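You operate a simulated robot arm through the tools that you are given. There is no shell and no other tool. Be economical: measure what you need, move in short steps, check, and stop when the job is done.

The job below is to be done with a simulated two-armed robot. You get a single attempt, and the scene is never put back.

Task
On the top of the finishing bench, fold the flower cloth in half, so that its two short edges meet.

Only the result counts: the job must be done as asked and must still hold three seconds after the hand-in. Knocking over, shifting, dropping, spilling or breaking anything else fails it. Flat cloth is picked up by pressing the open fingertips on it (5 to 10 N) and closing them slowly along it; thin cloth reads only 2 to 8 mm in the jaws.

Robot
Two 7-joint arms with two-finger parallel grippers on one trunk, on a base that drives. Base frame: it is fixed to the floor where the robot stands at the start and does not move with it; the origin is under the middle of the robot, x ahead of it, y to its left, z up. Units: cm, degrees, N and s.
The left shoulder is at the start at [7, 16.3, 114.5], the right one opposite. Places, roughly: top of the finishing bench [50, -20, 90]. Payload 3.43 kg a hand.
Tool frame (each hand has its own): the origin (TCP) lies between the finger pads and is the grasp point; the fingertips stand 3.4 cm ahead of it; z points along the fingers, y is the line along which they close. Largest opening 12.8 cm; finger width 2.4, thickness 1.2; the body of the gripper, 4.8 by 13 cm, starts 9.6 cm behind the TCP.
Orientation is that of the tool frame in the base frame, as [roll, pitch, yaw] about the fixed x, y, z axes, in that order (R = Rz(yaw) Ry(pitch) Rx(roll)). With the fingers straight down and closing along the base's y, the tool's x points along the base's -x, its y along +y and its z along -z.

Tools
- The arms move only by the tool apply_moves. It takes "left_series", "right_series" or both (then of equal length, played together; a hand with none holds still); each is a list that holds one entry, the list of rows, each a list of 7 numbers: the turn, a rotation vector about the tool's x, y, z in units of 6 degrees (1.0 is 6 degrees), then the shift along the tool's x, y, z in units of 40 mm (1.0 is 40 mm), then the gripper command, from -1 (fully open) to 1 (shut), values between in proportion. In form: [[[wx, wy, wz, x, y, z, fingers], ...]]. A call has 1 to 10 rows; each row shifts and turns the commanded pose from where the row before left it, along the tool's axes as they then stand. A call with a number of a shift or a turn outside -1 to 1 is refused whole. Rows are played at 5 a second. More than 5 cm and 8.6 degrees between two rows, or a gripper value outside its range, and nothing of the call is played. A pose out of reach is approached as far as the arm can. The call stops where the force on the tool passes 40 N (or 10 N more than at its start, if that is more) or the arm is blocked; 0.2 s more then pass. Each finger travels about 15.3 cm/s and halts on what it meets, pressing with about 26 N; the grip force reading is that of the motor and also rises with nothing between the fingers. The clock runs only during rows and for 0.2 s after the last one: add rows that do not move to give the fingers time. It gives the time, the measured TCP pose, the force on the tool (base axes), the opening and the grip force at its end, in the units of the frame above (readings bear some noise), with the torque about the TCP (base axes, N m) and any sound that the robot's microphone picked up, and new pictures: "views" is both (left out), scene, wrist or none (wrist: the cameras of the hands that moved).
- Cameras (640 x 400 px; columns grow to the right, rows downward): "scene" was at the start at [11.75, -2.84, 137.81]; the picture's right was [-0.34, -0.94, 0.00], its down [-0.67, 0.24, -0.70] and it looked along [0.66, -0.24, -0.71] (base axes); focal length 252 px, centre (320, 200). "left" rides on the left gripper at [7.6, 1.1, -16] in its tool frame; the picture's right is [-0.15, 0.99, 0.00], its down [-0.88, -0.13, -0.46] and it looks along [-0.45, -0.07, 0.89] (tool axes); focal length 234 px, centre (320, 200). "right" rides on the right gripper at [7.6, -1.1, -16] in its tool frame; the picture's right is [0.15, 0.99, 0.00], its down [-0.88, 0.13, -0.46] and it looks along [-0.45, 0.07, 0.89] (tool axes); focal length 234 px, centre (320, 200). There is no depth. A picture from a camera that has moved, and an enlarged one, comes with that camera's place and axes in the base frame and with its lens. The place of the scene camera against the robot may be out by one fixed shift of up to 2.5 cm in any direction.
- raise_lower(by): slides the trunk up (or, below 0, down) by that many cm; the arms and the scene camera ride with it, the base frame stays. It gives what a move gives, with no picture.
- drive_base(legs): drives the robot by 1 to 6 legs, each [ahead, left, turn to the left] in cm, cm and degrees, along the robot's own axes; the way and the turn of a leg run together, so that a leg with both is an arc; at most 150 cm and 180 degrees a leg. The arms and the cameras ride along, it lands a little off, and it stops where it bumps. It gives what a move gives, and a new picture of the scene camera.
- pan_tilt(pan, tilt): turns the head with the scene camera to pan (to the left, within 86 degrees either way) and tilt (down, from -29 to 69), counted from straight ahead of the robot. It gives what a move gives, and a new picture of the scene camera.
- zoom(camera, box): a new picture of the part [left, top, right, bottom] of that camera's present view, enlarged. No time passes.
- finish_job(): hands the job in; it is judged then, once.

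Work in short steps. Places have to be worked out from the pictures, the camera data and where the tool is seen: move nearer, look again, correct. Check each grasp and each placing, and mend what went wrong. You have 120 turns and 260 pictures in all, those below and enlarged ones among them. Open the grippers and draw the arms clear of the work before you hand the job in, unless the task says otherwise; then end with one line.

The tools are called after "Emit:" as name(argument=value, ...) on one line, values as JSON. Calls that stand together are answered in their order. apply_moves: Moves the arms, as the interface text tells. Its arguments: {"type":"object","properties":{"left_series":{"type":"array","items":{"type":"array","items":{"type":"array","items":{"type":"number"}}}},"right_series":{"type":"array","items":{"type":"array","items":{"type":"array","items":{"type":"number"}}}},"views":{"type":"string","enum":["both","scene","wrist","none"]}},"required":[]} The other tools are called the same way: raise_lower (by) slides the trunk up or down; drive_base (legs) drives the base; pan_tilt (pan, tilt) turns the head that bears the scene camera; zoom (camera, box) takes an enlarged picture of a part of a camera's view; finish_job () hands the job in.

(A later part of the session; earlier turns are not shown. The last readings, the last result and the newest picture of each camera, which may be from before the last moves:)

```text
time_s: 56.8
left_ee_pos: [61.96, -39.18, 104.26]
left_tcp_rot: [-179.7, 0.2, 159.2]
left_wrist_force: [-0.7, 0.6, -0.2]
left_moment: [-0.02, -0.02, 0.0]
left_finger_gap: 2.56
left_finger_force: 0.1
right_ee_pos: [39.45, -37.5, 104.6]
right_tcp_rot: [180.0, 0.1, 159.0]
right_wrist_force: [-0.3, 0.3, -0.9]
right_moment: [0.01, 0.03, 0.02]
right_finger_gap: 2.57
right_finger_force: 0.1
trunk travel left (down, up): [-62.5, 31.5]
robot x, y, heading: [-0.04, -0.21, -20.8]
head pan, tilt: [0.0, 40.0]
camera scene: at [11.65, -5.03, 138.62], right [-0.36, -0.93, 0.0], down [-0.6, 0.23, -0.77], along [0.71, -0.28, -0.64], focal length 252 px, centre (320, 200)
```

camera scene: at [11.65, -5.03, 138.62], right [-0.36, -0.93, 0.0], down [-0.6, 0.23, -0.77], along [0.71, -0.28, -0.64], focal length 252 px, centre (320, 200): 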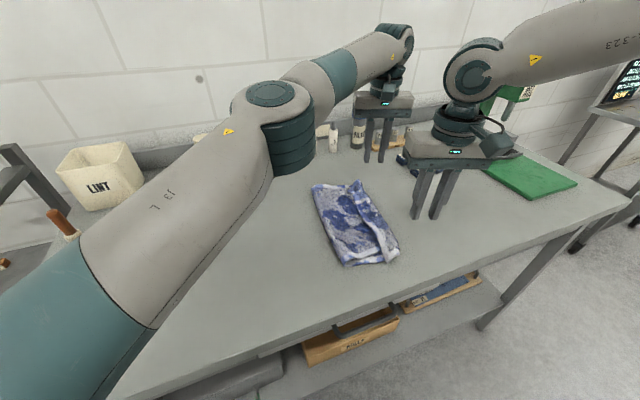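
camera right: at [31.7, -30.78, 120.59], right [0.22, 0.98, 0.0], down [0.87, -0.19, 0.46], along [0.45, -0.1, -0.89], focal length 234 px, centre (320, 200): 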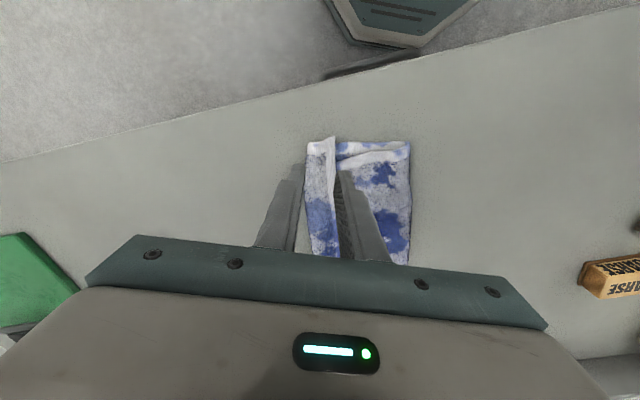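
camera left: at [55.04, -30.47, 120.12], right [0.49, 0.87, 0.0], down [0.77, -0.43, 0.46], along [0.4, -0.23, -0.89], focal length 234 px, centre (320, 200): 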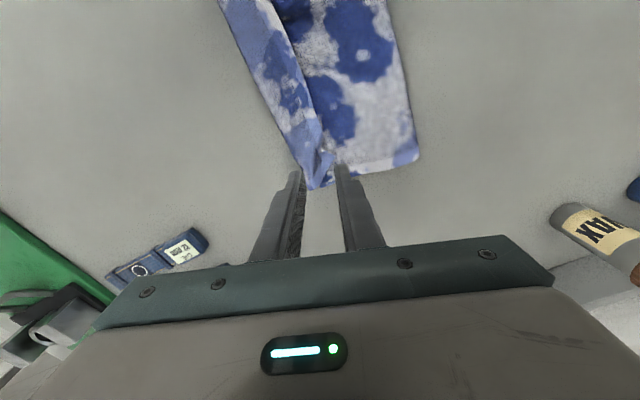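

Emit:
apply_moves(left_series=[[[0, 0, 0, 0.22, 0.393, 0.5, 0.6], [0, 0, 0, 0.22, 0.393, 0.5, 0.6], [0, 0, 0, 0.22, 0.393, 0.5, 0.6], [0, 0, 0, 0, 0, 0, 0.6]]], right_series=[[[0, 0, 0, 0.123, 0.493, 0.52, 0.6], [0, 0, 0, 0.123, 0.493, 0.52, 0.6], [0, 0, 0, 0.123, 0.493, 0.52, 0.6], [0, 0, 0, 0, 0, 0, 0.6]]], views="wrist")

Emit:
zoom(camera="scene", box=[290, 165, 430, 275])

```text
time_s: 57.8
left_ee_pos: [61.08, -34.19, 98.27]
left_tcp_rot: [-179.9, 0.2, 159.2]
left_wrist_force: [-0.7, 0.1, 0.3]
left_moment: [-0.02, 0.0, 0.0]
left_finger_gap: 2.56
left_finger_force: 0.0
right_ee_pos: [40.05, -31.28, 98.09]
right_tcp_rot: [179.8, 0.0, 159.0]
right_wrist_force: [-0.4, 0.3, -0.2]
right_moment: [0.0, -0.04, -0.03]
right_finger_gap: 2.57
right_finger_force: 0.0
trunk travel left (down, up): [-62.5, 31.5]
robot x, y, heading: [-0.16, -0.21, -21.1]
head pan, tilt: [0.0, 40.0]
camera right: at [32.45, -29.62, 114.1], right [0.22, 0.98, 0.0], down [0.87, -0.19, 0.46], along [0.45, -0.1, -0.89], focal length 234 px, centre (320, 200)
camera left: at [54.39, -30.36, 114.06], right [0.49, 0.87, 0.0], down [0.78, -0.43, 0.46], along [0.4, -0.23, -0.89], focal length 234 px, centre (320, 200)
```

right: 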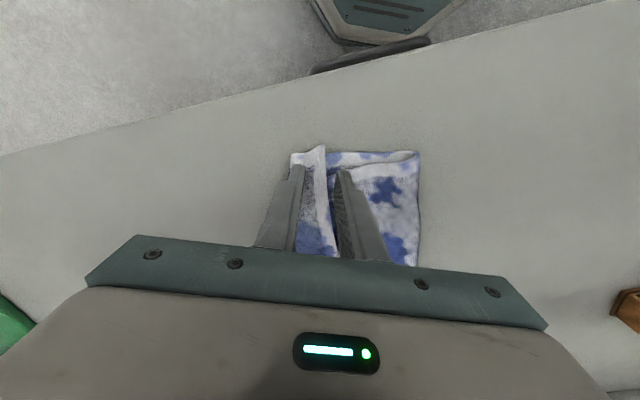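
left: 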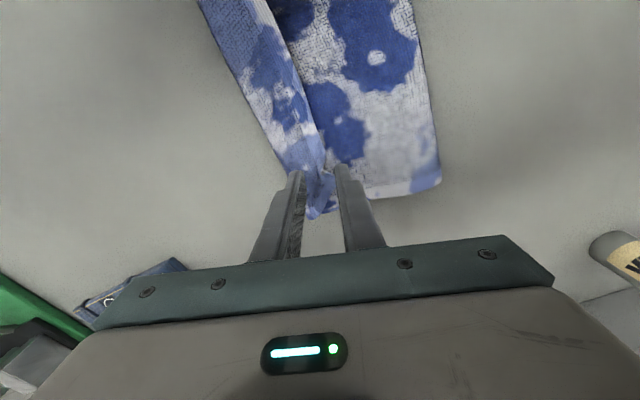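

```text
3.64 times, centred on (360, 220) of scene
camera zoom: at [11.55, -5.16, 138.62], right [-0.36, -0.93, 0.0], down [-0.6, 0.23, -0.77], along [0.72, -0.28, -0.64], focal length 917 px, centre (174, 127)
```

zoom: 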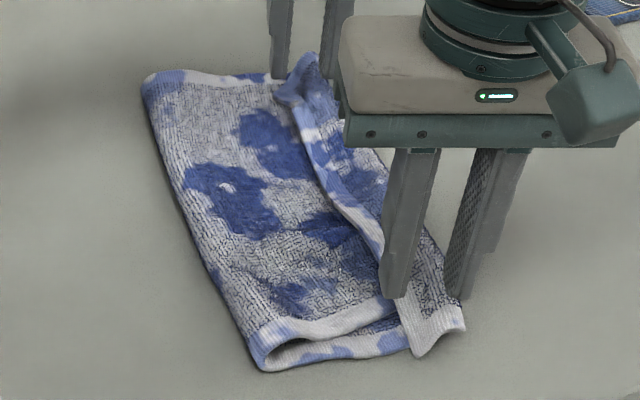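

The hems run between the fingers of both hands. I'll lower gently to light contact.

Emit:
apply_moves(left_series=[[[0, 0, 0, 0, 0, 0.25, 0.6], [0, 0, 0, 0, 0, 0.2, 0.6], [0, 0, 0, 0, 0, 0.1, 0.6], [0, 0, 0, 0, 0, 0.1, 0.6], [0, 0, 0, 0, 0, 0, 0.6]]], right_series=[[[0, 0, 0, 0, 0, 0.25, 0.6], [0, 0, 0, 0, 0, 0.2, 0.6], [0, 0, 0, 0, 0, 0.1, 0.6], [0, 0, 0, 0, 0, 0.1, 0.6], [0, 0, 0, 0, 0, 0, 0.6]]], views="wrist")

```text
time_s: 59.0
left_ee_pos: [61.31, -34.04, 95.68]
left_tcp_rot: [-179.8, 0.1, 159.1]
left_wrist_force: [-0.3, 0.8, 0.0]
left_moment: [0.02, -0.01, 0.0]
left_finger_gap: 2.56
left_finger_force: 0.0
right_ee_pos: [40.11, -31.44, 95.57]
right_tcp_rot: [180.0, 0.2, 159.0]
right_wrist_force: [0.0, -0.2, 0.2]
right_moment: [-0.01, 0.0, 0.02]
right_finger_gap: 2.56
right_finger_force: 0.1
trunk travel left (down, up): [-62.5, 31.5]
robot x, y, heading: [-0.03, -0.32, -20.8]
head pan, tilt: [0.0, 40.0]
camera right: at [32.55, -29.75, 111.53], right [0.22, 0.98, 0.0], down [0.87, -0.19, 0.46], along [0.45, -0.1, -0.89], focal length 234 px, centre (320, 200)
camera left: at [54.46, -30.22, 111.47], right [0.49, 0.87, 0.0], down [0.78, -0.43, 0.46], along [0.4, -0.22, -0.89], focal length 234 px, centre (320, 200)
```

right: 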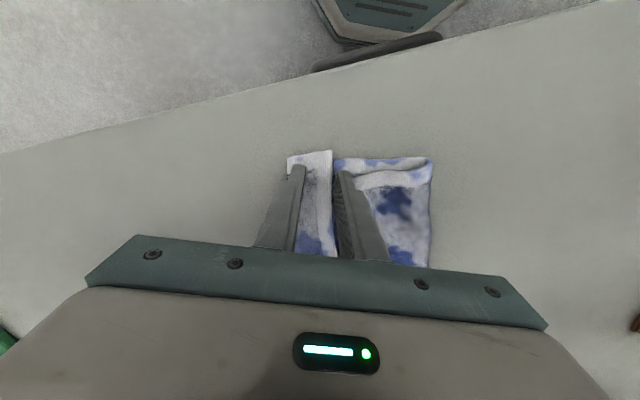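
left: 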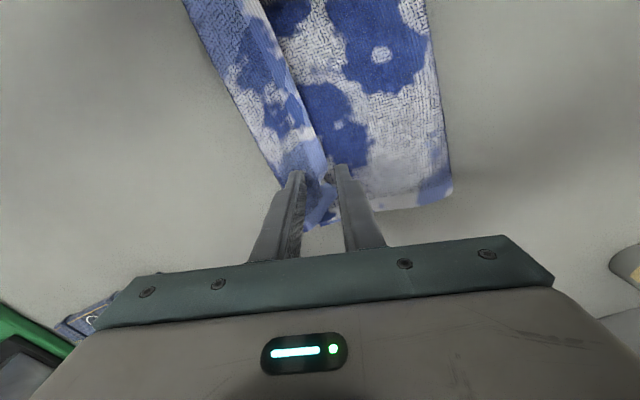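

Emit:
apply_moves(left_series=[[[0, 0, 0, 0, 0, 0.08, 0.6], [0, 0, 0, 0, 0, 0.08, 0.6], [0, 0, 0, 0, 0, 0, 0.6]]], right_series=[[[0, 0, 0, 0, 0, 0.08, 0.6], [0, 0, 0, 0, 0, 0.08, 0.6], [0, 0, 0, 0, 0, 0, 0.6]]], views="none")

```text
time_s: 59.8
left_ee_pos: [61.19, -34.16, 94.89]
left_tcp_rot: [-180.0, 0.1, 159.2]
left_wrist_force: [-0.5, 0.5, 0.5]
left_moment: [-0.04, -0.03, 0.02]
left_finger_gap: 2.55
left_finger_force: 0.1
right_ee_pos: [40.04, -31.37, 94.87]
right_tcp_rot: [179.9, 0.0, 159.0]
right_wrist_force: [-0.5, 0.4, 0.8]
right_moment: [-0.01, 0.0, 0.05]
right_finger_gap: 2.54
right_finger_force: 0.0
trunk travel left (down, up): [-62.5, 31.5]
robot x, y, heading: [-0.2, -0.47, -21.0]
head pan, tilt: [0.0, 40.0]
```

Emit:
apply_moves(left_series=[[[0, 0, 0, 0, 0, 0.05, 0.6], [0, 0, 0, 0, 0, 0.03, 0.6], [0, 0, 0, 0, 0, 0, 0.6]]], right_series=[[[0, 0, 0, 0, 0, 0.05, 0.6], [0, 0, 0, 0, 0, 0.03, 0.6], [0, 0, 0, 0, 0, 0, 0.6]]], views="wrist")

```text
time_s: 60.6
left_ee_pos: [61.3, -34.01, 94.51]
left_tcp_rot: [-179.9, 0.1, 159.2]
left_wrist_force: [0.2, -1.2, 1.1]
left_moment: [-0.05, 0.03, 0.0]
left_finger_gap: 2.58
left_finger_force: 0.4
right_ee_pos: [39.95, -31.46, 94.69]
right_tcp_rot: [179.9, 0.1, 158.9]
right_wrist_force: [0.0, 0.7, 1.3]
right_moment: [-0.02, -0.05, 0.0]
right_finger_gap: 2.54
right_finger_force: 0.2
trunk travel left (down, up): [-62.5, 31.5]
robot x, y, heading: [-0.12, -0.27, -21.2]
head pan, tilt: [0.0, 40.0]
camera right: at [32.46, -29.84, 110.74], right [0.22, 0.98, 0.0], down [0.87, -0.19, 0.46], along [0.45, -0.1, -0.89], focal length 234 px, centre (320, 200)
camera left: at [54.43, -30.18, 110.44], right [0.49, 0.87, 0.0], down [0.78, -0.43, 0.46], along [0.4, -0.23, -0.89], focal length 234 px, centre (320, 200)
```

right: 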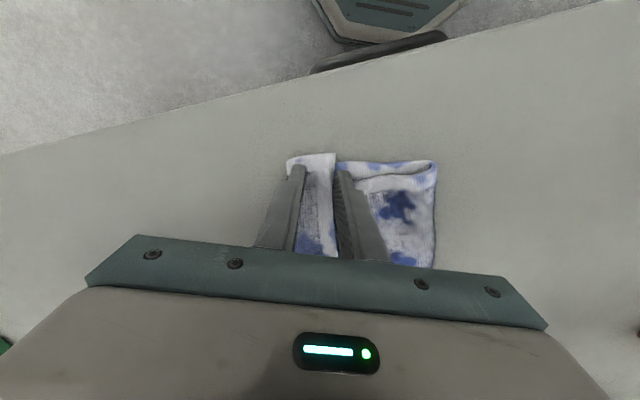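
left: 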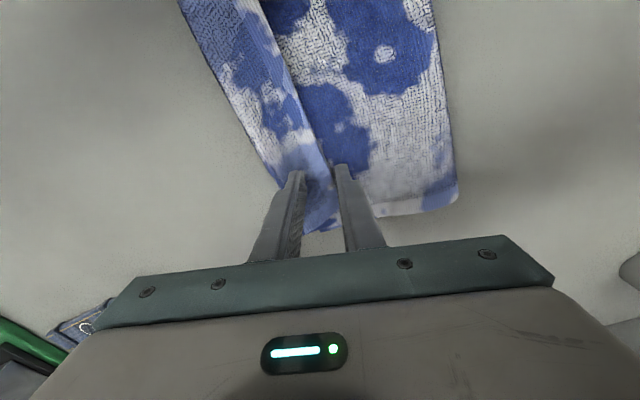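

Contact is light and the hem lies between the jaws. I'll press a hair more and close slowly.

Emit:
apply_moves(left_series=[[[0, 0, 0, 0, 0, 0.03, 0.6], [0, 0, 0, 0, 0, 0, 0.66], [0, 0, 0, 0, 0, 0, 0.72], [0, 0, 0, 0, 0, 0, 0.78], [0, 0, 0, 0, 0, 0, 0.84], [0, 0, 0, 0, 0, 0, 0.9], [0, 0, 0, 0, 0, 0, 0.96], [0, 0, 0, 0, 0, 0, 1], [0, 0, 0, 0, 0, 0, 1]]], right_series=[[[0, 0, 0, 0, 0, 0.03, 0.6], [0, 0, 0, 0, 0, 0, 0.66], [0, 0, 0, 0, 0, 0, 0.72], [0, 0, 0, 0, 0, 0, 0.78], [0, 0, 0, 0, 0, 0, 0.84], [0, 0, 0, 0, 0, 0, 0.9], [0, 0, 0, 0, 0, 0, 0.96], [0, 0, 0, 0, 0, 0, 1], [0, 0, 0, 0, 0, 0, 1]]], views="wrist")

```text
time_s: 62.6
left_ee_pos: [61.21, -34.14, 94.48]
left_tcp_rot: [-179.9, 0.0, 159.2]
left_wrist_force: [-0.9, -0.8, 1.0]
left_moment: [-0.02, -0.01, 0.02]
left_finger_gap: 0.42
left_finger_force: 26.4
right_ee_pos: [39.98, -31.41, 94.48]
right_tcp_rot: [179.9, 0.0, 158.9]
right_wrist_force: [0.3, -0.3, 0.1]
right_moment: [0.0, -0.02, -0.01]
right_finger_gap: 0.0
right_finger_force: 25.9
trunk travel left (down, up): [-62.5, 31.5]
robot x, y, heading: [-0.35, -0.46, -20.9]
head pan, tilt: [0.0, 40.0]
camera right: at [32.54, -29.88, 110.56], right [0.22, 0.98, 0.0], down [0.87, -0.19, 0.46], along [0.45, -0.1, -0.89], focal length 234 px, centre (320, 200)
camera left: at [54.43, -30.23, 110.32], right [0.49, 0.87, 0.0], down [0.78, -0.43, 0.46], along [0.4, -0.22, -0.89], focal length 234 px, centre (320, 200)
```

right: 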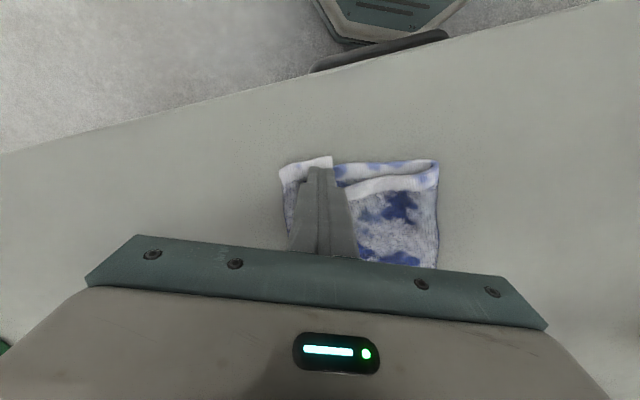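
left: 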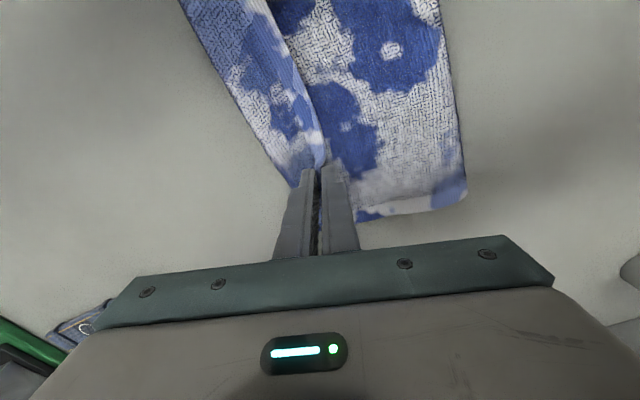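

The left has the hem, but the right slipped off with nothing in its jaws. I'll reopen the right and retry with firmer contact.

Emit:
apply_moves(right_series=[[[0, 0, 0, 0, 0, -0.2, 1], [0, 0, 0, 0, 0, -0.2, 0.6], [0, 0, 0, 0, 0, 0, 0.55], [0, 0, 0, 0, 0, 0.15, 0.55], [0, 0, 0, 0, 0, 0.15, 0.55], [0, 0, 0, 0, 0, 0.1, 0.55], [0, 0, 0, 0, 0, 0.08, 0.55], [0, 0, 0, 0, 0, 0, 0.55]]], left_series=[[[0, 0, 0, 0, 0, 0, 1], [0, 0, 0, 0, 0, 0, 1], [0, 0, 0, 0, 0, 0, 1], [0, 0, 0, 0, 0, 0, 1], [0, 0, 0, 0, 0, 0, 1], [0, 0, 0, 0, 0, 0, 1], [0, 0, 0, 0, 0, 0, 1], [0, 0, 0, 0, 0, 0, 1]]], views="wrist")

Emit:
zoom(camera="right", box=[240, 120, 450, 270])

```text
time_s: 64.4
left_ee_pos: [61.26, -34.13, 94.47]
left_tcp_rot: [-179.9, 0.1, 159.2]
left_wrist_force: [-0.5, -1.2, 1.1]
left_moment: [-0.03, -0.02, 0.02]
left_finger_gap: 0.47
left_finger_force: 25.8
right_ee_pos: [40.22, -31.52, 94.26]
right_tcp_rot: [179.9, 0.1, 159.0]
right_wrist_force: [0.8, -0.4, 1.9]
right_moment: [-0.02, -0.04, 0.04]
right_finger_gap: 2.85
right_finger_force: 0.1
trunk travel left (down, up): [-62.5, 31.5]
robot x, y, heading: [-0.15, -0.18, -20.9]
head pan, tilt: [0.0, 40.0]
camera right: at [32.6, -29.96, 110.3], right [0.22, 0.98, 0.0], down [0.87, -0.19, 0.46], along [0.45, -0.1, -0.89], focal length 234 px, centre (320, 200)
camera left: at [54.44, -30.21, 110.33], right [0.49, 0.87, 0.0], down [0.78, -0.43, 0.46], along [0.4, -0.22, -0.89], focal length 234 px, centre (320, 200)
```

right: 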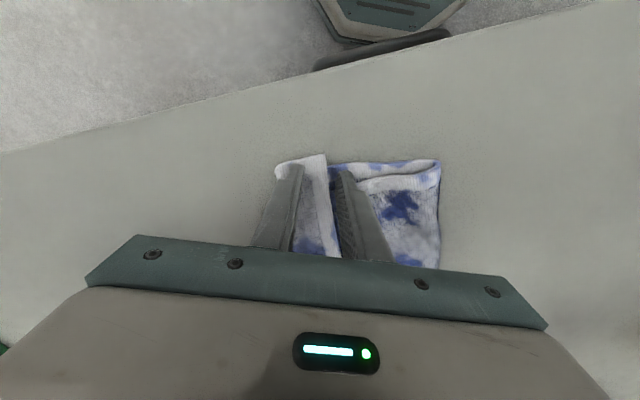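
left: 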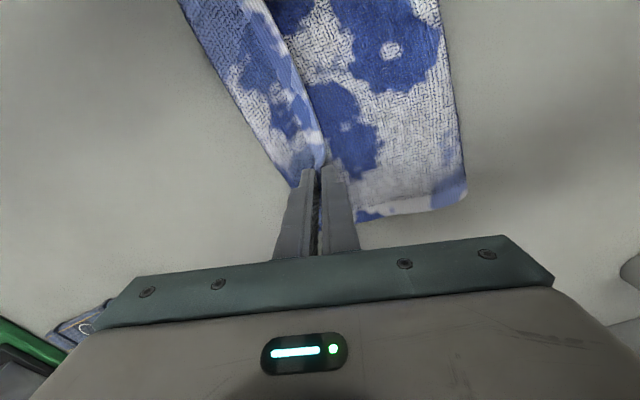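

```text
2.67 times, centred on (345, 195) of right
camera zoom: at [32.6, -29.96, 110.3], right [0.22, 0.98, 0.0], down [0.87, -0.19, 0.46], along [0.45, -0.1, -0.89], focal length 624 px, centre (253, 213)
```

zoom: 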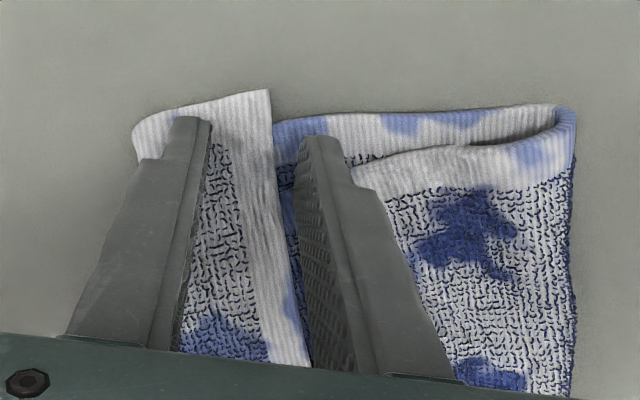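

Emit:
apply_moves(right_series=[[[0, 0, 0, 0, -0.12, 0.02, 0.55], [0, 0, 0, 0, 0, 0.06, 0.55], [0, 0, 0, 0, 0, 0.02, 0.6], [0, 0, 0, 0, 0, 0, 0.65], [0, 0, 0, 0, 0, 0, 0.7]]], views="wrist")

Emit:
zoom(camera="right", box=[240, 120, 450, 270])

```text
time_s: 65.6
left_ee_pos: [61.21, -33.96, 94.52]
left_tcp_rot: [-179.9, 0.1, 159.2]
left_wrist_force: [-0.1, -0.7, 0.8]
left_moment: [-0.01, 0.0, 0.03]
left_finger_gap: 0.41
left_finger_force: 25.8
right_ee_pos: [39.87, -32.07, 93.95]
right_tcp_rot: [179.9, 0.1, 159.0]
right_wrist_force: [0.8, 0.3, 9.0]
right_moment: [-0.06, -0.11, 0.0]
right_finger_gap: 1.81
right_finger_force: 0.1
trunk travel left (down, up): [-62.5, 31.5]
robot x, y, heading: [-0.3, -0.06, -21.0]
head pan, tilt: [0.0, 40.0]
camera right: at [32.38, -30.33, 109.94], right [0.22, 0.98, 0.0], down [0.87, -0.19, 0.46], along [0.45, -0.1, -0.89], focal length 234 px, centre (320, 200)
```

right: 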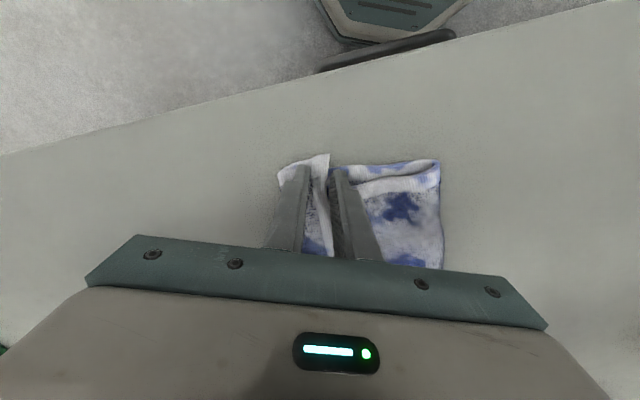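

```text
2.67 times, centred on (345, 195) of right
camera zoom: at [32.38, -30.33, 109.94], right [0.22, 0.98, 0.0], down [0.87, -0.19, 0.46], along [0.45, -0.1, -0.89], focal length 624 px, centre (253, 213)
```

zoom: 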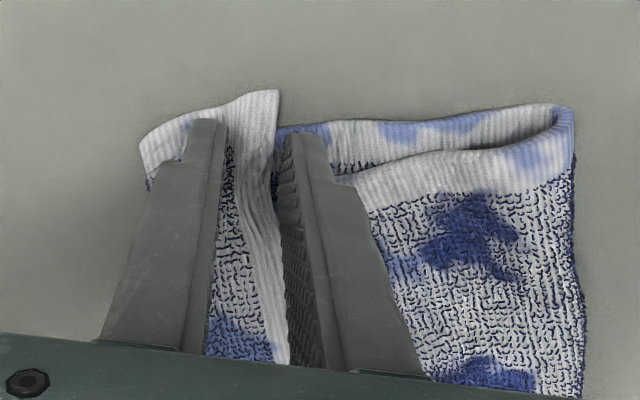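

The strip is buckling toward the other finger at 9 N, so I'll finish closing.

Emit:
apply_moves(right_series=[[[0, 0, 0, 0, 0, 0, 0.76], [0, 0, 0, 0, 0, 0, 0.82], [0, 0, 0, 0, 0, 0, 0.88], [0, 0, 0, 0, 0, 0, 0.94], [0, 0, 0, 0, 0, 0, 1], [0, 0, 0, 0, 0, 0, 1]]], views="wrist")

```text
time_s: 67.0
left_ee_pos: [61.13, -33.99, 94.62]
left_tcp_rot: [-179.9, 0.3, 159.3]
left_wrist_force: [0.6, 0.0, 1.7]
left_moment: [-0.01, -0.03, 0.04]
left_finger_gap: 0.46
left_finger_force: 26.2
right_ee_pos: [39.81, -31.88, 93.94]
right_tcp_rot: [180.0, 0.2, 159.0]
right_wrist_force: [-0.5, -0.4, 10.3]
right_moment: [-0.08, -0.05, 0.0]
right_finger_gap: 0.51
right_finger_force: 25.7
trunk travel left (down, up): [-62.5, 31.5]
robot x, y, heading: [-0.09, -0.4, -21.3]
head pan, tilt: [0.0, 40.0]
camera right: at [32.35, -30.34, 109.93], right [0.22, 0.98, 0.0], down [0.87, -0.19, 0.46], along [0.45, -0.1, -0.89], focal length 234 px, centre (320, 200)
```

right: 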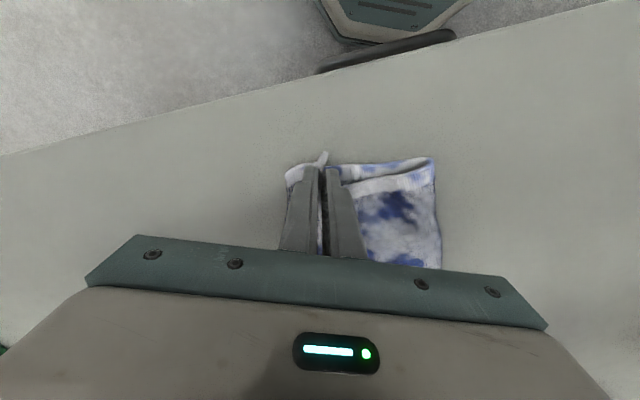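

Both are gripped. I'll lift a little to confirm that only the folded-back strip comes up.

Emit:
apply_moves(left_series=[[[0, 0, 0, 0, 0, -0.3, 1], [0, 0, 0, 0, 0, -0.4, 1], [0, 0, 0, 0, 0, -0.4, 1], [0, 0, 0, 0, 0, 0, 1]]], right_series=[[[0, 0, 0, 0, 0, -0.35, 1], [0, 0, 0, 0, 0, -0.4, 1], [0, 0, 0, 0, 0, -0.4, 1], [0, 0, 0, 0, 0, 0, 1]]], views="both")

Emit:
zoom(camera="scene", box=[290, 165, 430, 275])

```text
time_s: 68.0
left_ee_pos: [61.0, -33.97, 98.94]
left_tcp_rot: [-179.9, 0.2, 159.2]
left_wrist_force: [0.1, 0.3, 0.3]
left_moment: [0.02, 0.04, 0.03]
left_finger_gap: 0.43
left_finger_force: 25.9
right_ee_pos: [39.95, -32.03, 98.56]
right_tcp_rot: [179.9, 0.0, 159.1]
right_wrist_force: [-0.5, 0.1, 0.0]
right_moment: [0.03, -0.01, 0.03]
right_finger_gap: 0.48
right_finger_force: 25.9
trunk travel left (down, up): [-62.5, 31.5]
robot x, y, heading: [-0.2, -0.22, -21.0]
head pan, tilt: [0.0, 40.0]
camera scene: at [11.7, -5.22, 138.59], right [-0.36, -0.93, 0.0], down [-0.6, 0.23, -0.77], along [0.71, -0.27, -0.64], focal length 252 px, centre (320, 200)
camera right: at [32.4, -30.44, 114.5], right [0.22, 0.98, 0.0], down [0.87, -0.19, 0.46], along [0.45, -0.1, -0.89], focal length 234 px, centre (320, 200)
camera left: at [54.3, -30.2, 114.77], right [0.49, 0.87, 0.0], down [0.78, -0.43, 0.46], along [0.4, -0.22, -0.89], focal length 234 px, centre (320, 200)
```

scene: 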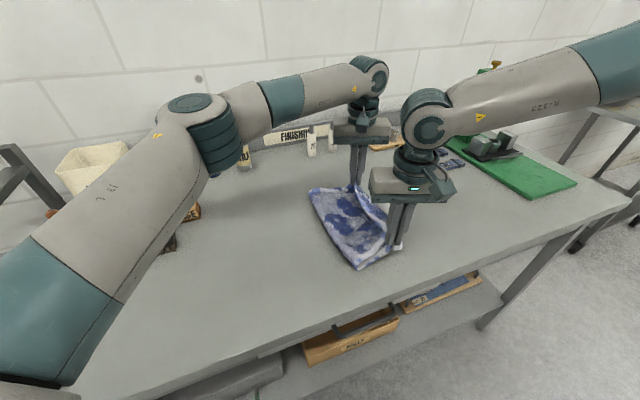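
right: 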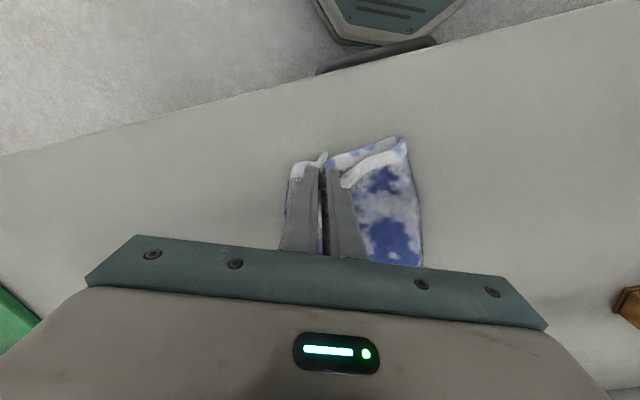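
left: 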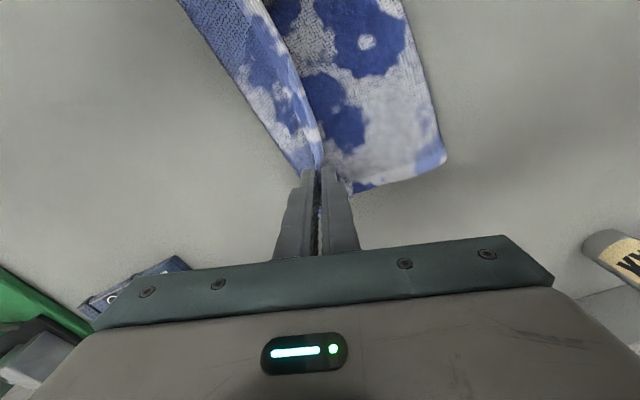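

```text
3.64 times, centred on (360, 220) of scene
camera zoom: at [11.7, -5.22, 138.59], right [-0.36, -0.93, 0.0], down [-0.6, 0.23, -0.77], along [0.71, -0.27, -0.64], focal length 917 px, centre (174, 127)
```

zoom: 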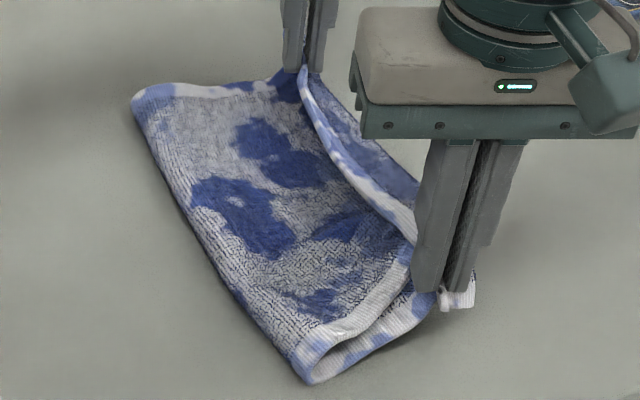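

Emit:
zoom(camera="right", box=[250, 110, 450, 270])

Emit:
zoom(camera="scene", box=[350, 210, 420, 275])

```text
2.50 times, centred on (350, 190) of right
camera zoom: at [32.4, -30.44, 114.5], right [0.22, 0.98, 0.0], down [0.87, -0.19, 0.46], along [0.45, -0.1, -0.89], focal length 585 px, centre (245, 225)
```

zoom: 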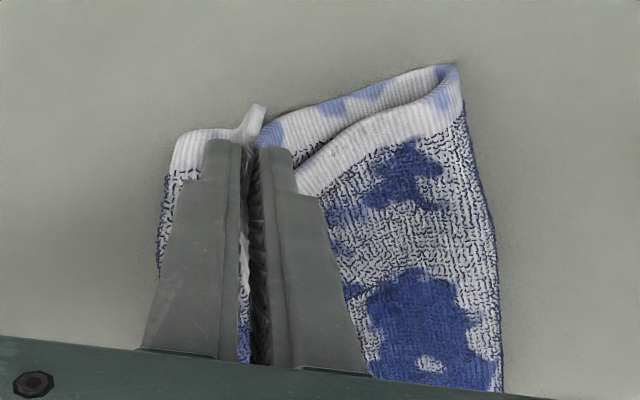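

```text
6.15 times, centred on (385, 242) of scene
camera zoom: at [11.7, -5.22, 138.59], right [-0.36, -0.93, 0.0], down [-0.6, 0.23, -0.77], along [0.71, -0.27, -0.64], focal length 1552 px, centre (-80, -62)
```

zoom: 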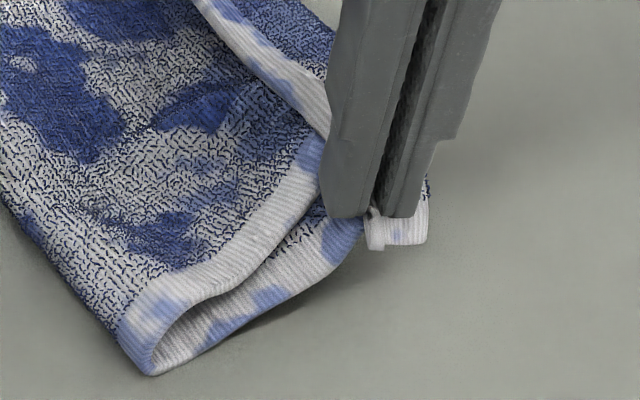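

I can't tell whether the right hand also caught the lower layer, so I'll lift it a bit more and look.

Emit:
apply_moves(right_series=[[[0, 0, 0, 0, 0, -0.5, 1], [0, 0, 0, 0, 0, -0.5, 1], [0, 0, 0, 0, 0, -0.2, 1], [0, 0, 0, 0, 0, 0, 1]]], views="wrist")

Emit:
zoom(camera="scene", box=[300, 165, 420, 275])

Emit:
zoom(camera="right", box=[250, 110, 450, 270])

```text
time_s: 69.0
left_ee_pos: [61.11, -33.95, 98.93]
left_tcp_rot: [-179.9, 0.1, 159.3]
left_wrist_force: [-1.0, 0.0, -0.5]
left_moment: [0.03, 0.04, 0.04]
left_finger_gap: 0.43
left_finger_force: 25.9
right_ee_pos: [39.88, -31.83, 103.26]
right_tcp_rot: [179.9, 0.2, 159.0]
right_wrist_force: [0.5, -0.7, -0.9]
right_moment: [0.01, 0.0, 0.05]
right_finger_gap: 0.47
right_finger_force: 26.4
trunk travel left (down, up): [-62.5, 31.5]
robot x, y, heading: [0.06, -0.21, -21.0]
head pan, tilt: [0.0, 40.0]
camera right: at [32.38, -30.3, 119.24], right [0.22, 0.98, 0.0], down [0.87, -0.19, 0.46], along [0.45, -0.1, -0.89], focal length 234 px, centre (320, 200)
```

right: 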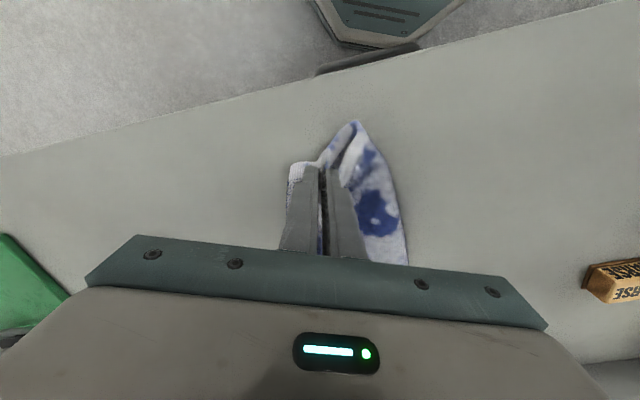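

```text
3.64 times, centred on (360, 220) of scene
camera zoom: at [11.67, -5.21, 138.6], right [-0.36, -0.93, 0.0], down [-0.6, 0.23, -0.77], along [0.71, -0.27, -0.64], focal length 917 px, centre (174, 127)
```

zoom: 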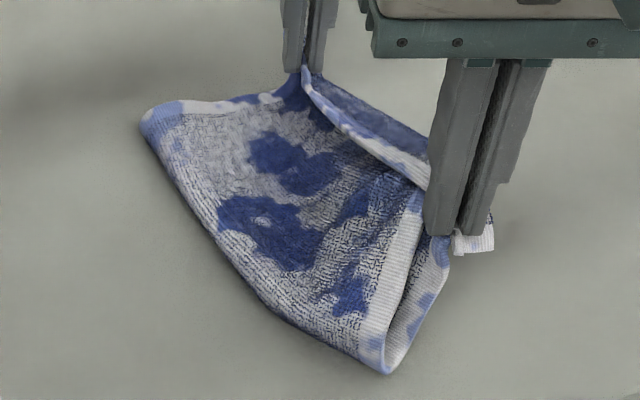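

```text
2.50 times, centred on (350, 190) of right
camera zoom: at [32.38, -30.3, 119.24], right [0.22, 0.98, 0.0], down [0.87, -0.19, 0.46], along [0.45, -0.1, -0.89], focal length 585 px, centre (245, 225)
```

zoom: 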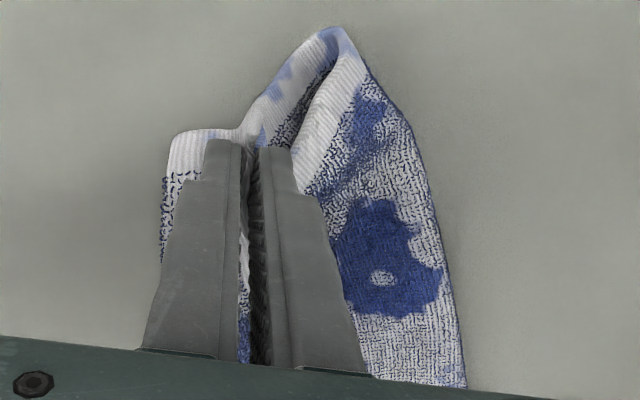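

Both layers came up on the right, so that grip went too deep. I'll lower it back, release, and look again.

Emit:
apply_moves(right_series=[[[0, 0, 0, 0, 0, 0.6, 1], [0, 0, 0, 0, 0, 0.6, 1], [0, 0, 0, 0, 0, 0.6, 1], [0, 0, 0, 0, 0, 0.3, 1], [0, 0, 0, 0, 0, 0, 0.9], [0, 0, 0, 0, 0, 0, 0.8], [0, 0, 0, 0, 0, -0.05, 0.65], [0, 0, 0, 0, 0, -0.6, 0.6], [0, 0, 0, 0, 0, -0.9, 0.6], [0, 0, 0, 0, 0, -0.6, 0.6]]], views="wrist")

Emit:
zoom(camera="right", box=[230, 100, 430, 260])

Emit:
zoom(camera="scene", box=[290, 165, 430, 275])

```text
time_s: 71.2
left_ee_pos: [60.95, -33.96, 99.01]
left_tcp_rot: [-179.9, 0.1, 159.3]
left_wrist_force: [-0.6, -1.6, -0.1]
left_moment: [0.02, -0.01, 0.02]
left_finger_gap: 0.42
left_finger_force: 26.3
right_ee_pos: [39.91, -32.03, 103.68]
right_tcp_rot: [179.9, 0.1, 159.0]
right_wrist_force: [0.0, -0.3, 0.7]
right_moment: [0.01, -0.04, -0.02]
right_finger_gap: 2.56
right_finger_force: 0.0
trunk travel left (down, up): [-62.5, 31.5]
robot x, y, heading: [-0.35, -0.07, -21.0]
head pan, tilt: [0.0, 40.0]
camera right: at [32.38, -30.42, 119.56], right [0.22, 0.98, 0.0], down [0.87, -0.19, 0.46], along [0.45, -0.1, -0.89], focal length 234 px, centre (320, 200)
```

right: 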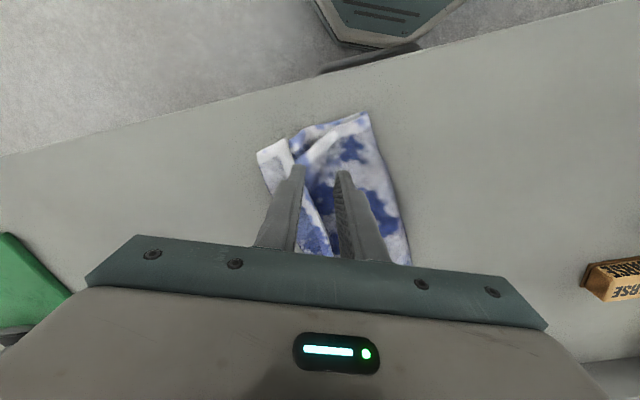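

```text
2.50 times, centred on (330, 180) of right
camera zoom: at [32.38, -30.42, 119.56], right [0.22, 0.98, 0.0], down [0.87, -0.19, 0.46], along [0.45, -0.1, -0.89], focal length 585 px, centre (295, 250)
```

zoom: 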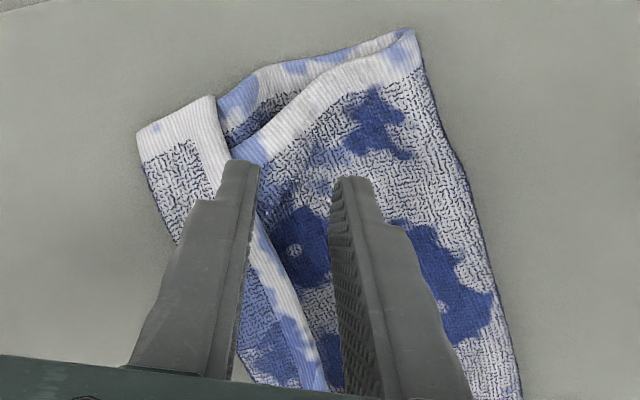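

```text
3.64 times, centred on (360, 220) of scene
camera zoom: at [11.62, -5.18, 138.6], right [-0.36, -0.93, 0.0], down [-0.6, 0.23, -0.77], along [0.72, -0.28, -0.64], focal length 917 px, centre (174, 127)
```

zoom: 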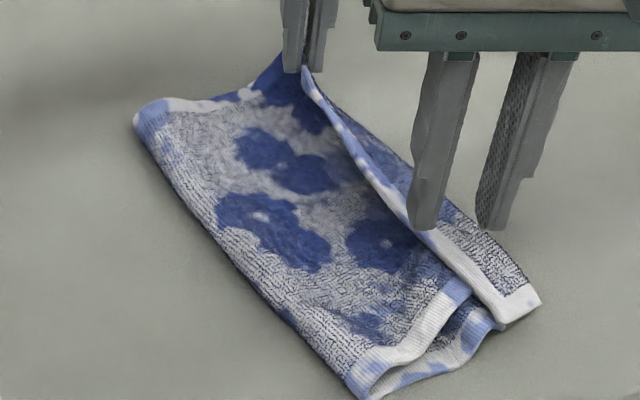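

The picture is clear now: the strip at the near end lies with its hem at about (41, −35.5). I'll regrip there with the right hand, more gently.

Emit:
apply_moves(right_series=[[[0, 0, 0, -0.19, -0.31, 0.4, 0.6], [0, 0, 0, -0.19, -0.31, 0.4, 0.6], [0, 0, 0, -0.19, -0.31, 0.4, 0.6], [0, 0, 0, 0, 0, 0.4, 0.6], [0, 0, 0, 0, 0, 0.3, 0.6], [0, 0, 0, 0, 0, 0, 0.6]]], views="wrist")

Emit:
zoom(camera="right", box=[230, 100, 430, 260])

```text
time_s: 72.6
left_ee_pos: [61.01, -33.92, 98.97]
left_tcp_rot: [-179.8, 0.1, 159.2]
left_wrist_force: [-0.7, -0.2, -0.2]
left_moment: [-0.02, 0.0, 0.02]
left_finger_gap: 0.46
left_finger_force: 25.9
right_ee_pos: [40.97, -36.2, 95.89]
right_tcp_rot: [180.0, 0.1, 159.0]
right_wrist_force: [-0.5, 0.1, 1.1]
right_moment: [-0.01, 0.02, -0.02]
right_finger_gap: 2.58
right_finger_force: 0.1
trunk travel left (down, up): [-62.5, 31.5]
robot x, y, heading: [-0.22, -0.1, -20.9]
head pan, tilt: [0.0, 40.0]
camera right: at [33.37, -34.63, 111.87], right [0.22, 0.98, 0.0], down [0.87, -0.19, 0.46], along [0.45, -0.1, -0.89], focal length 234 px, centre (320, 200)
```

right: 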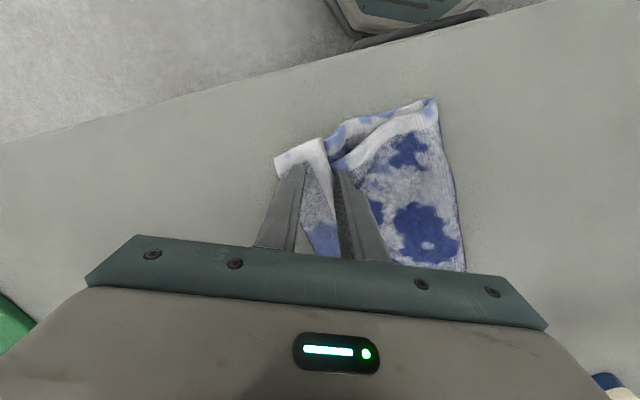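

```text
2.50 times, centred on (330, 180) of right
camera zoom: at [33.37, -34.63, 111.87], right [0.22, 0.98, 0.0], down [0.87, -0.19, 0.46], along [0.45, -0.1, -0.89], focal length 585 px, centre (295, 250)
```

zoom: 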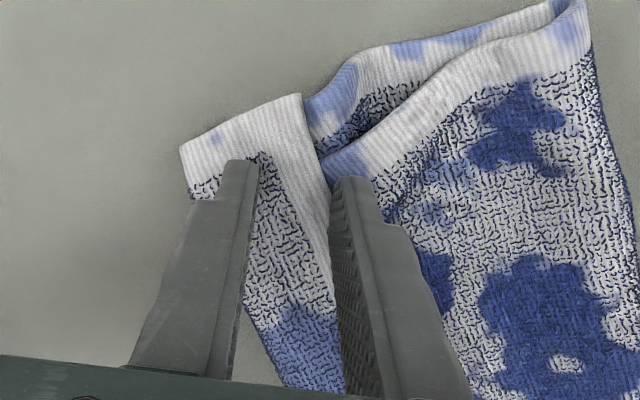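

Emit:
apply_moves(right_series=[[[0, 0, 0, 0, 0, 0.15, 0.6], [0, 0, 0, 0, 0, 0.1, 0.6], [0, 0, 0, 0, 0, 0.1, 0.6], [0, 0, 0, 0, 0, 0.03, 0.6], [0, 0, 0, 0, 0, 0, 0.6]]], views="none")

```text
time_s: 73.8
left_ee_pos: [60.99, -33.88, 98.98]
left_tcp_rot: [-179.9, 0.2, 159.1]
left_wrist_force: [-1.0, -1.0, 0.0]
left_moment: [0.0, 0.01, -0.01]
left_finger_gap: 0.41
left_finger_force: 25.7
right_ee_pos: [40.77, -36.26, 94.31]
right_tcp_rot: [179.9, 0.1, 159.0]
right_wrist_force: [1.8, 0.8, 2.7]
right_moment: [0.03, -0.09, 0.0]
right_finger_gap: 2.56
right_finger_force: 0.1
trunk travel left (down, up): [-62.5, 31.5]
robot x, y, heading: [-0.33, -0.23, -21.2]
head pan, tilt: [0.0, 40.0]
```

Contact is at about 3 N. I'll add a hair and close slowly.

Emit:
apply_moves(right_series=[[[0, 0, 0, 0, 0, 0.02, 0.6], [0, 0, 0, 0, 0, 0.01, 0.65], [0, 0, 0, 0, 0, 0, 0.7], [0, 0, 0, 0, 0, 0, 0.75], [0, 0, 0, 0, 0, 0, 0.8], [0, 0, 0, 0, 0, 0, 0.85], [0, 0, 0, 0, 0, 0, 0.9], [0, 0, 0, 0, 0, 0, 0.95], [0, 0, 0, 0, 0, 0, 1], [0, 0, 0, 0, 0, 0, 1]]], views="wrist")

Emit:
zoom(camera="right", box=[230, 100, 430, 260])

```text
time_s: 76.0
left_ee_pos: [61.09, -33.89, 99.09]
left_tcp_rot: [-179.9, 0.1, 159.3]
left_wrist_force: [-2.7, -0.2, -0.4]
left_moment: [0.02, 0.07, 0.01]
left_finger_gap: 0.45
left_finger_force: 26.1
right_ee_pos: [40.73, -36.07, 94.2]
right_tcp_rot: [179.9, 0.1, 159.1]
right_wrist_force: [3.2, 0.3, 4.7]
right_moment: [0.02, -0.16, 0.01]
right_finger_gap: 0.45
right_finger_force: 25.8
trunk travel left (down, up): [-62.5, 31.5]
robot x, y, heading: [-0.07, -0.29, -21.1]
head pan, tilt: [0.0, 40.0]
camera right: at [33.21, -34.6, 110.29], right [0.22, 0.98, 0.0], down [0.87, -0.19, 0.46], along [0.45, -0.1, -0.89], focal length 234 px, centre (320, 200)
```

right: 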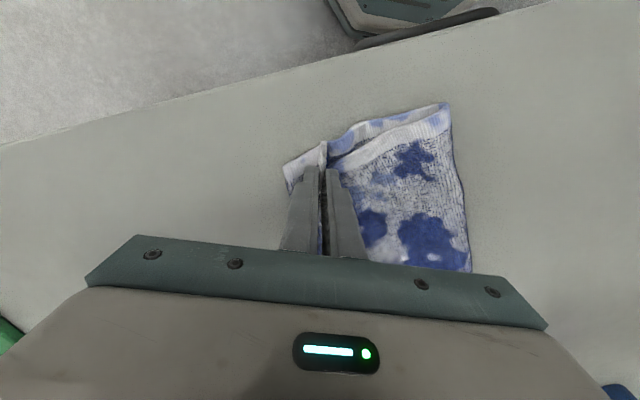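

```text
2.50 times, centred on (330, 180) of right
camera zoom: at [33.21, -34.6, 110.29], right [0.22, 0.98, 0.0], down [0.87, -0.19, 0.46], along [0.45, -0.1, -0.89], focal length 585 px, centre (295, 250)
```

zoom: 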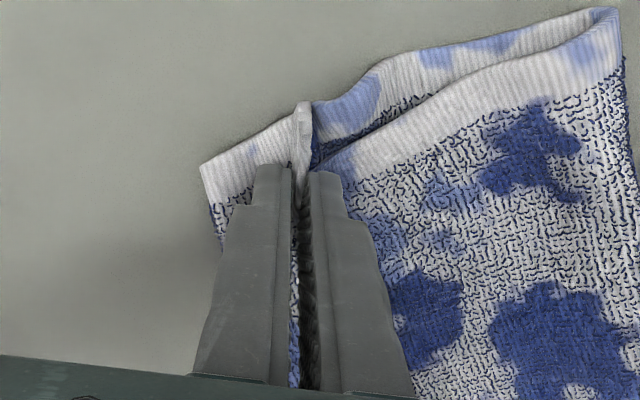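

Emit:
apply_moves(right_series=[[[0, 0, 0, 0, 0, -0.4, 1], [0, 0, 0, 0, 0, -0.4, 1], [0, 0, 0, 0, 0, -0.4, 1], [0, 0, 0, 0, 0, 0, 1]]], views="wrist")

Emit:
zoom(camera="right", box=[230, 100, 430, 260])

Emit:
zoom(camera="scene", box=[290, 165, 430, 275])

```text
time_s: 77.0
left_ee_pos: [61.04, -33.91, 98.91]
left_tcp_rot: [-179.9, 0.2, 159.3]
left_wrist_force: [0.0, -0.2, 0.4]
left_moment: [0.02, 0.0, 0.01]
left_finger_gap: 0.43
left_finger_force: 25.9
right_ee_pos: [40.92, -36.21, 99.13]
right_tcp_rot: [180.0, 0.0, 159.1]
right_wrist_force: [0.8, -0.8, -0.7]
right_moment: [0.03, 0.02, -0.02]
right_finger_gap: 0.42
right_finger_force: 25.9
trunk travel left (down, up): [-62.5, 31.5]
robot x, y, heading: [-0.22, -0.48, -20.9]
head pan, tilt: [0.0, 40.0]
camera right: at [33.25, -34.64, 115.1], right [0.22, 0.98, 0.0], down [0.87, -0.19, 0.46], along [0.45, -0.1, -0.89], focal length 234 px, centre (320, 200)
```

right: 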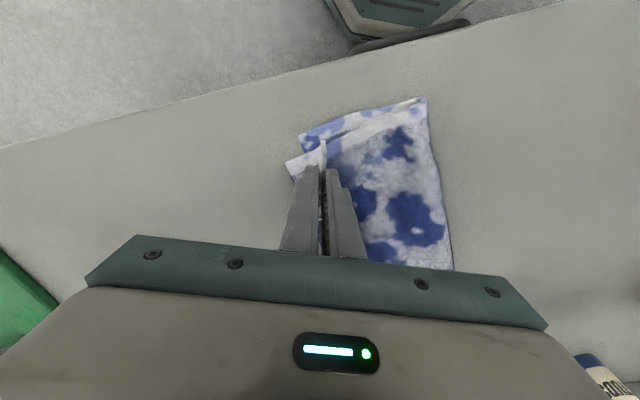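

```text
2.50 times, centred on (330, 180) of right
camera zoom: at [33.25, -34.64, 115.1], right [0.22, 0.98, 0.0], down [0.87, -0.19, 0.46], along [0.45, -0.1, -0.89], focal length 585 px, centre (295, 250)
```

zoom: 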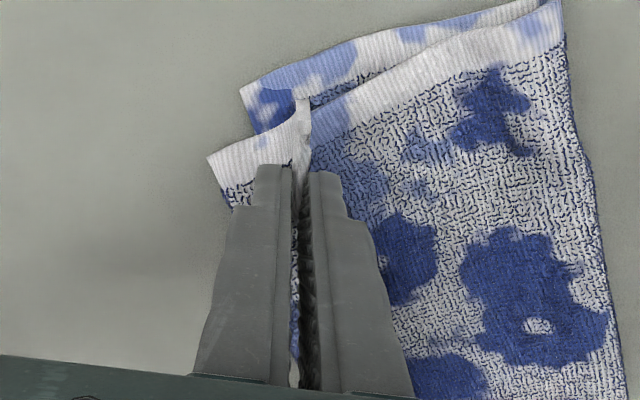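

```text
3.64 times, centred on (360, 220) of scene
camera zoom: at [11.68, -5.22, 138.6], right [-0.36, -0.93, 0.0], down [-0.6, 0.23, -0.77], along [0.71, -0.27, -0.64], focal length 917 px, centre (174, 127)
```

zoom: 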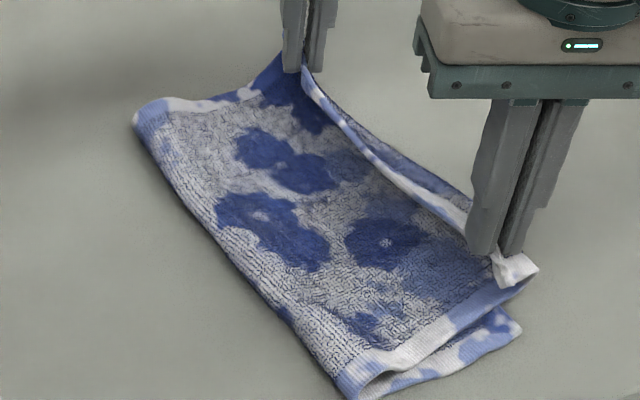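

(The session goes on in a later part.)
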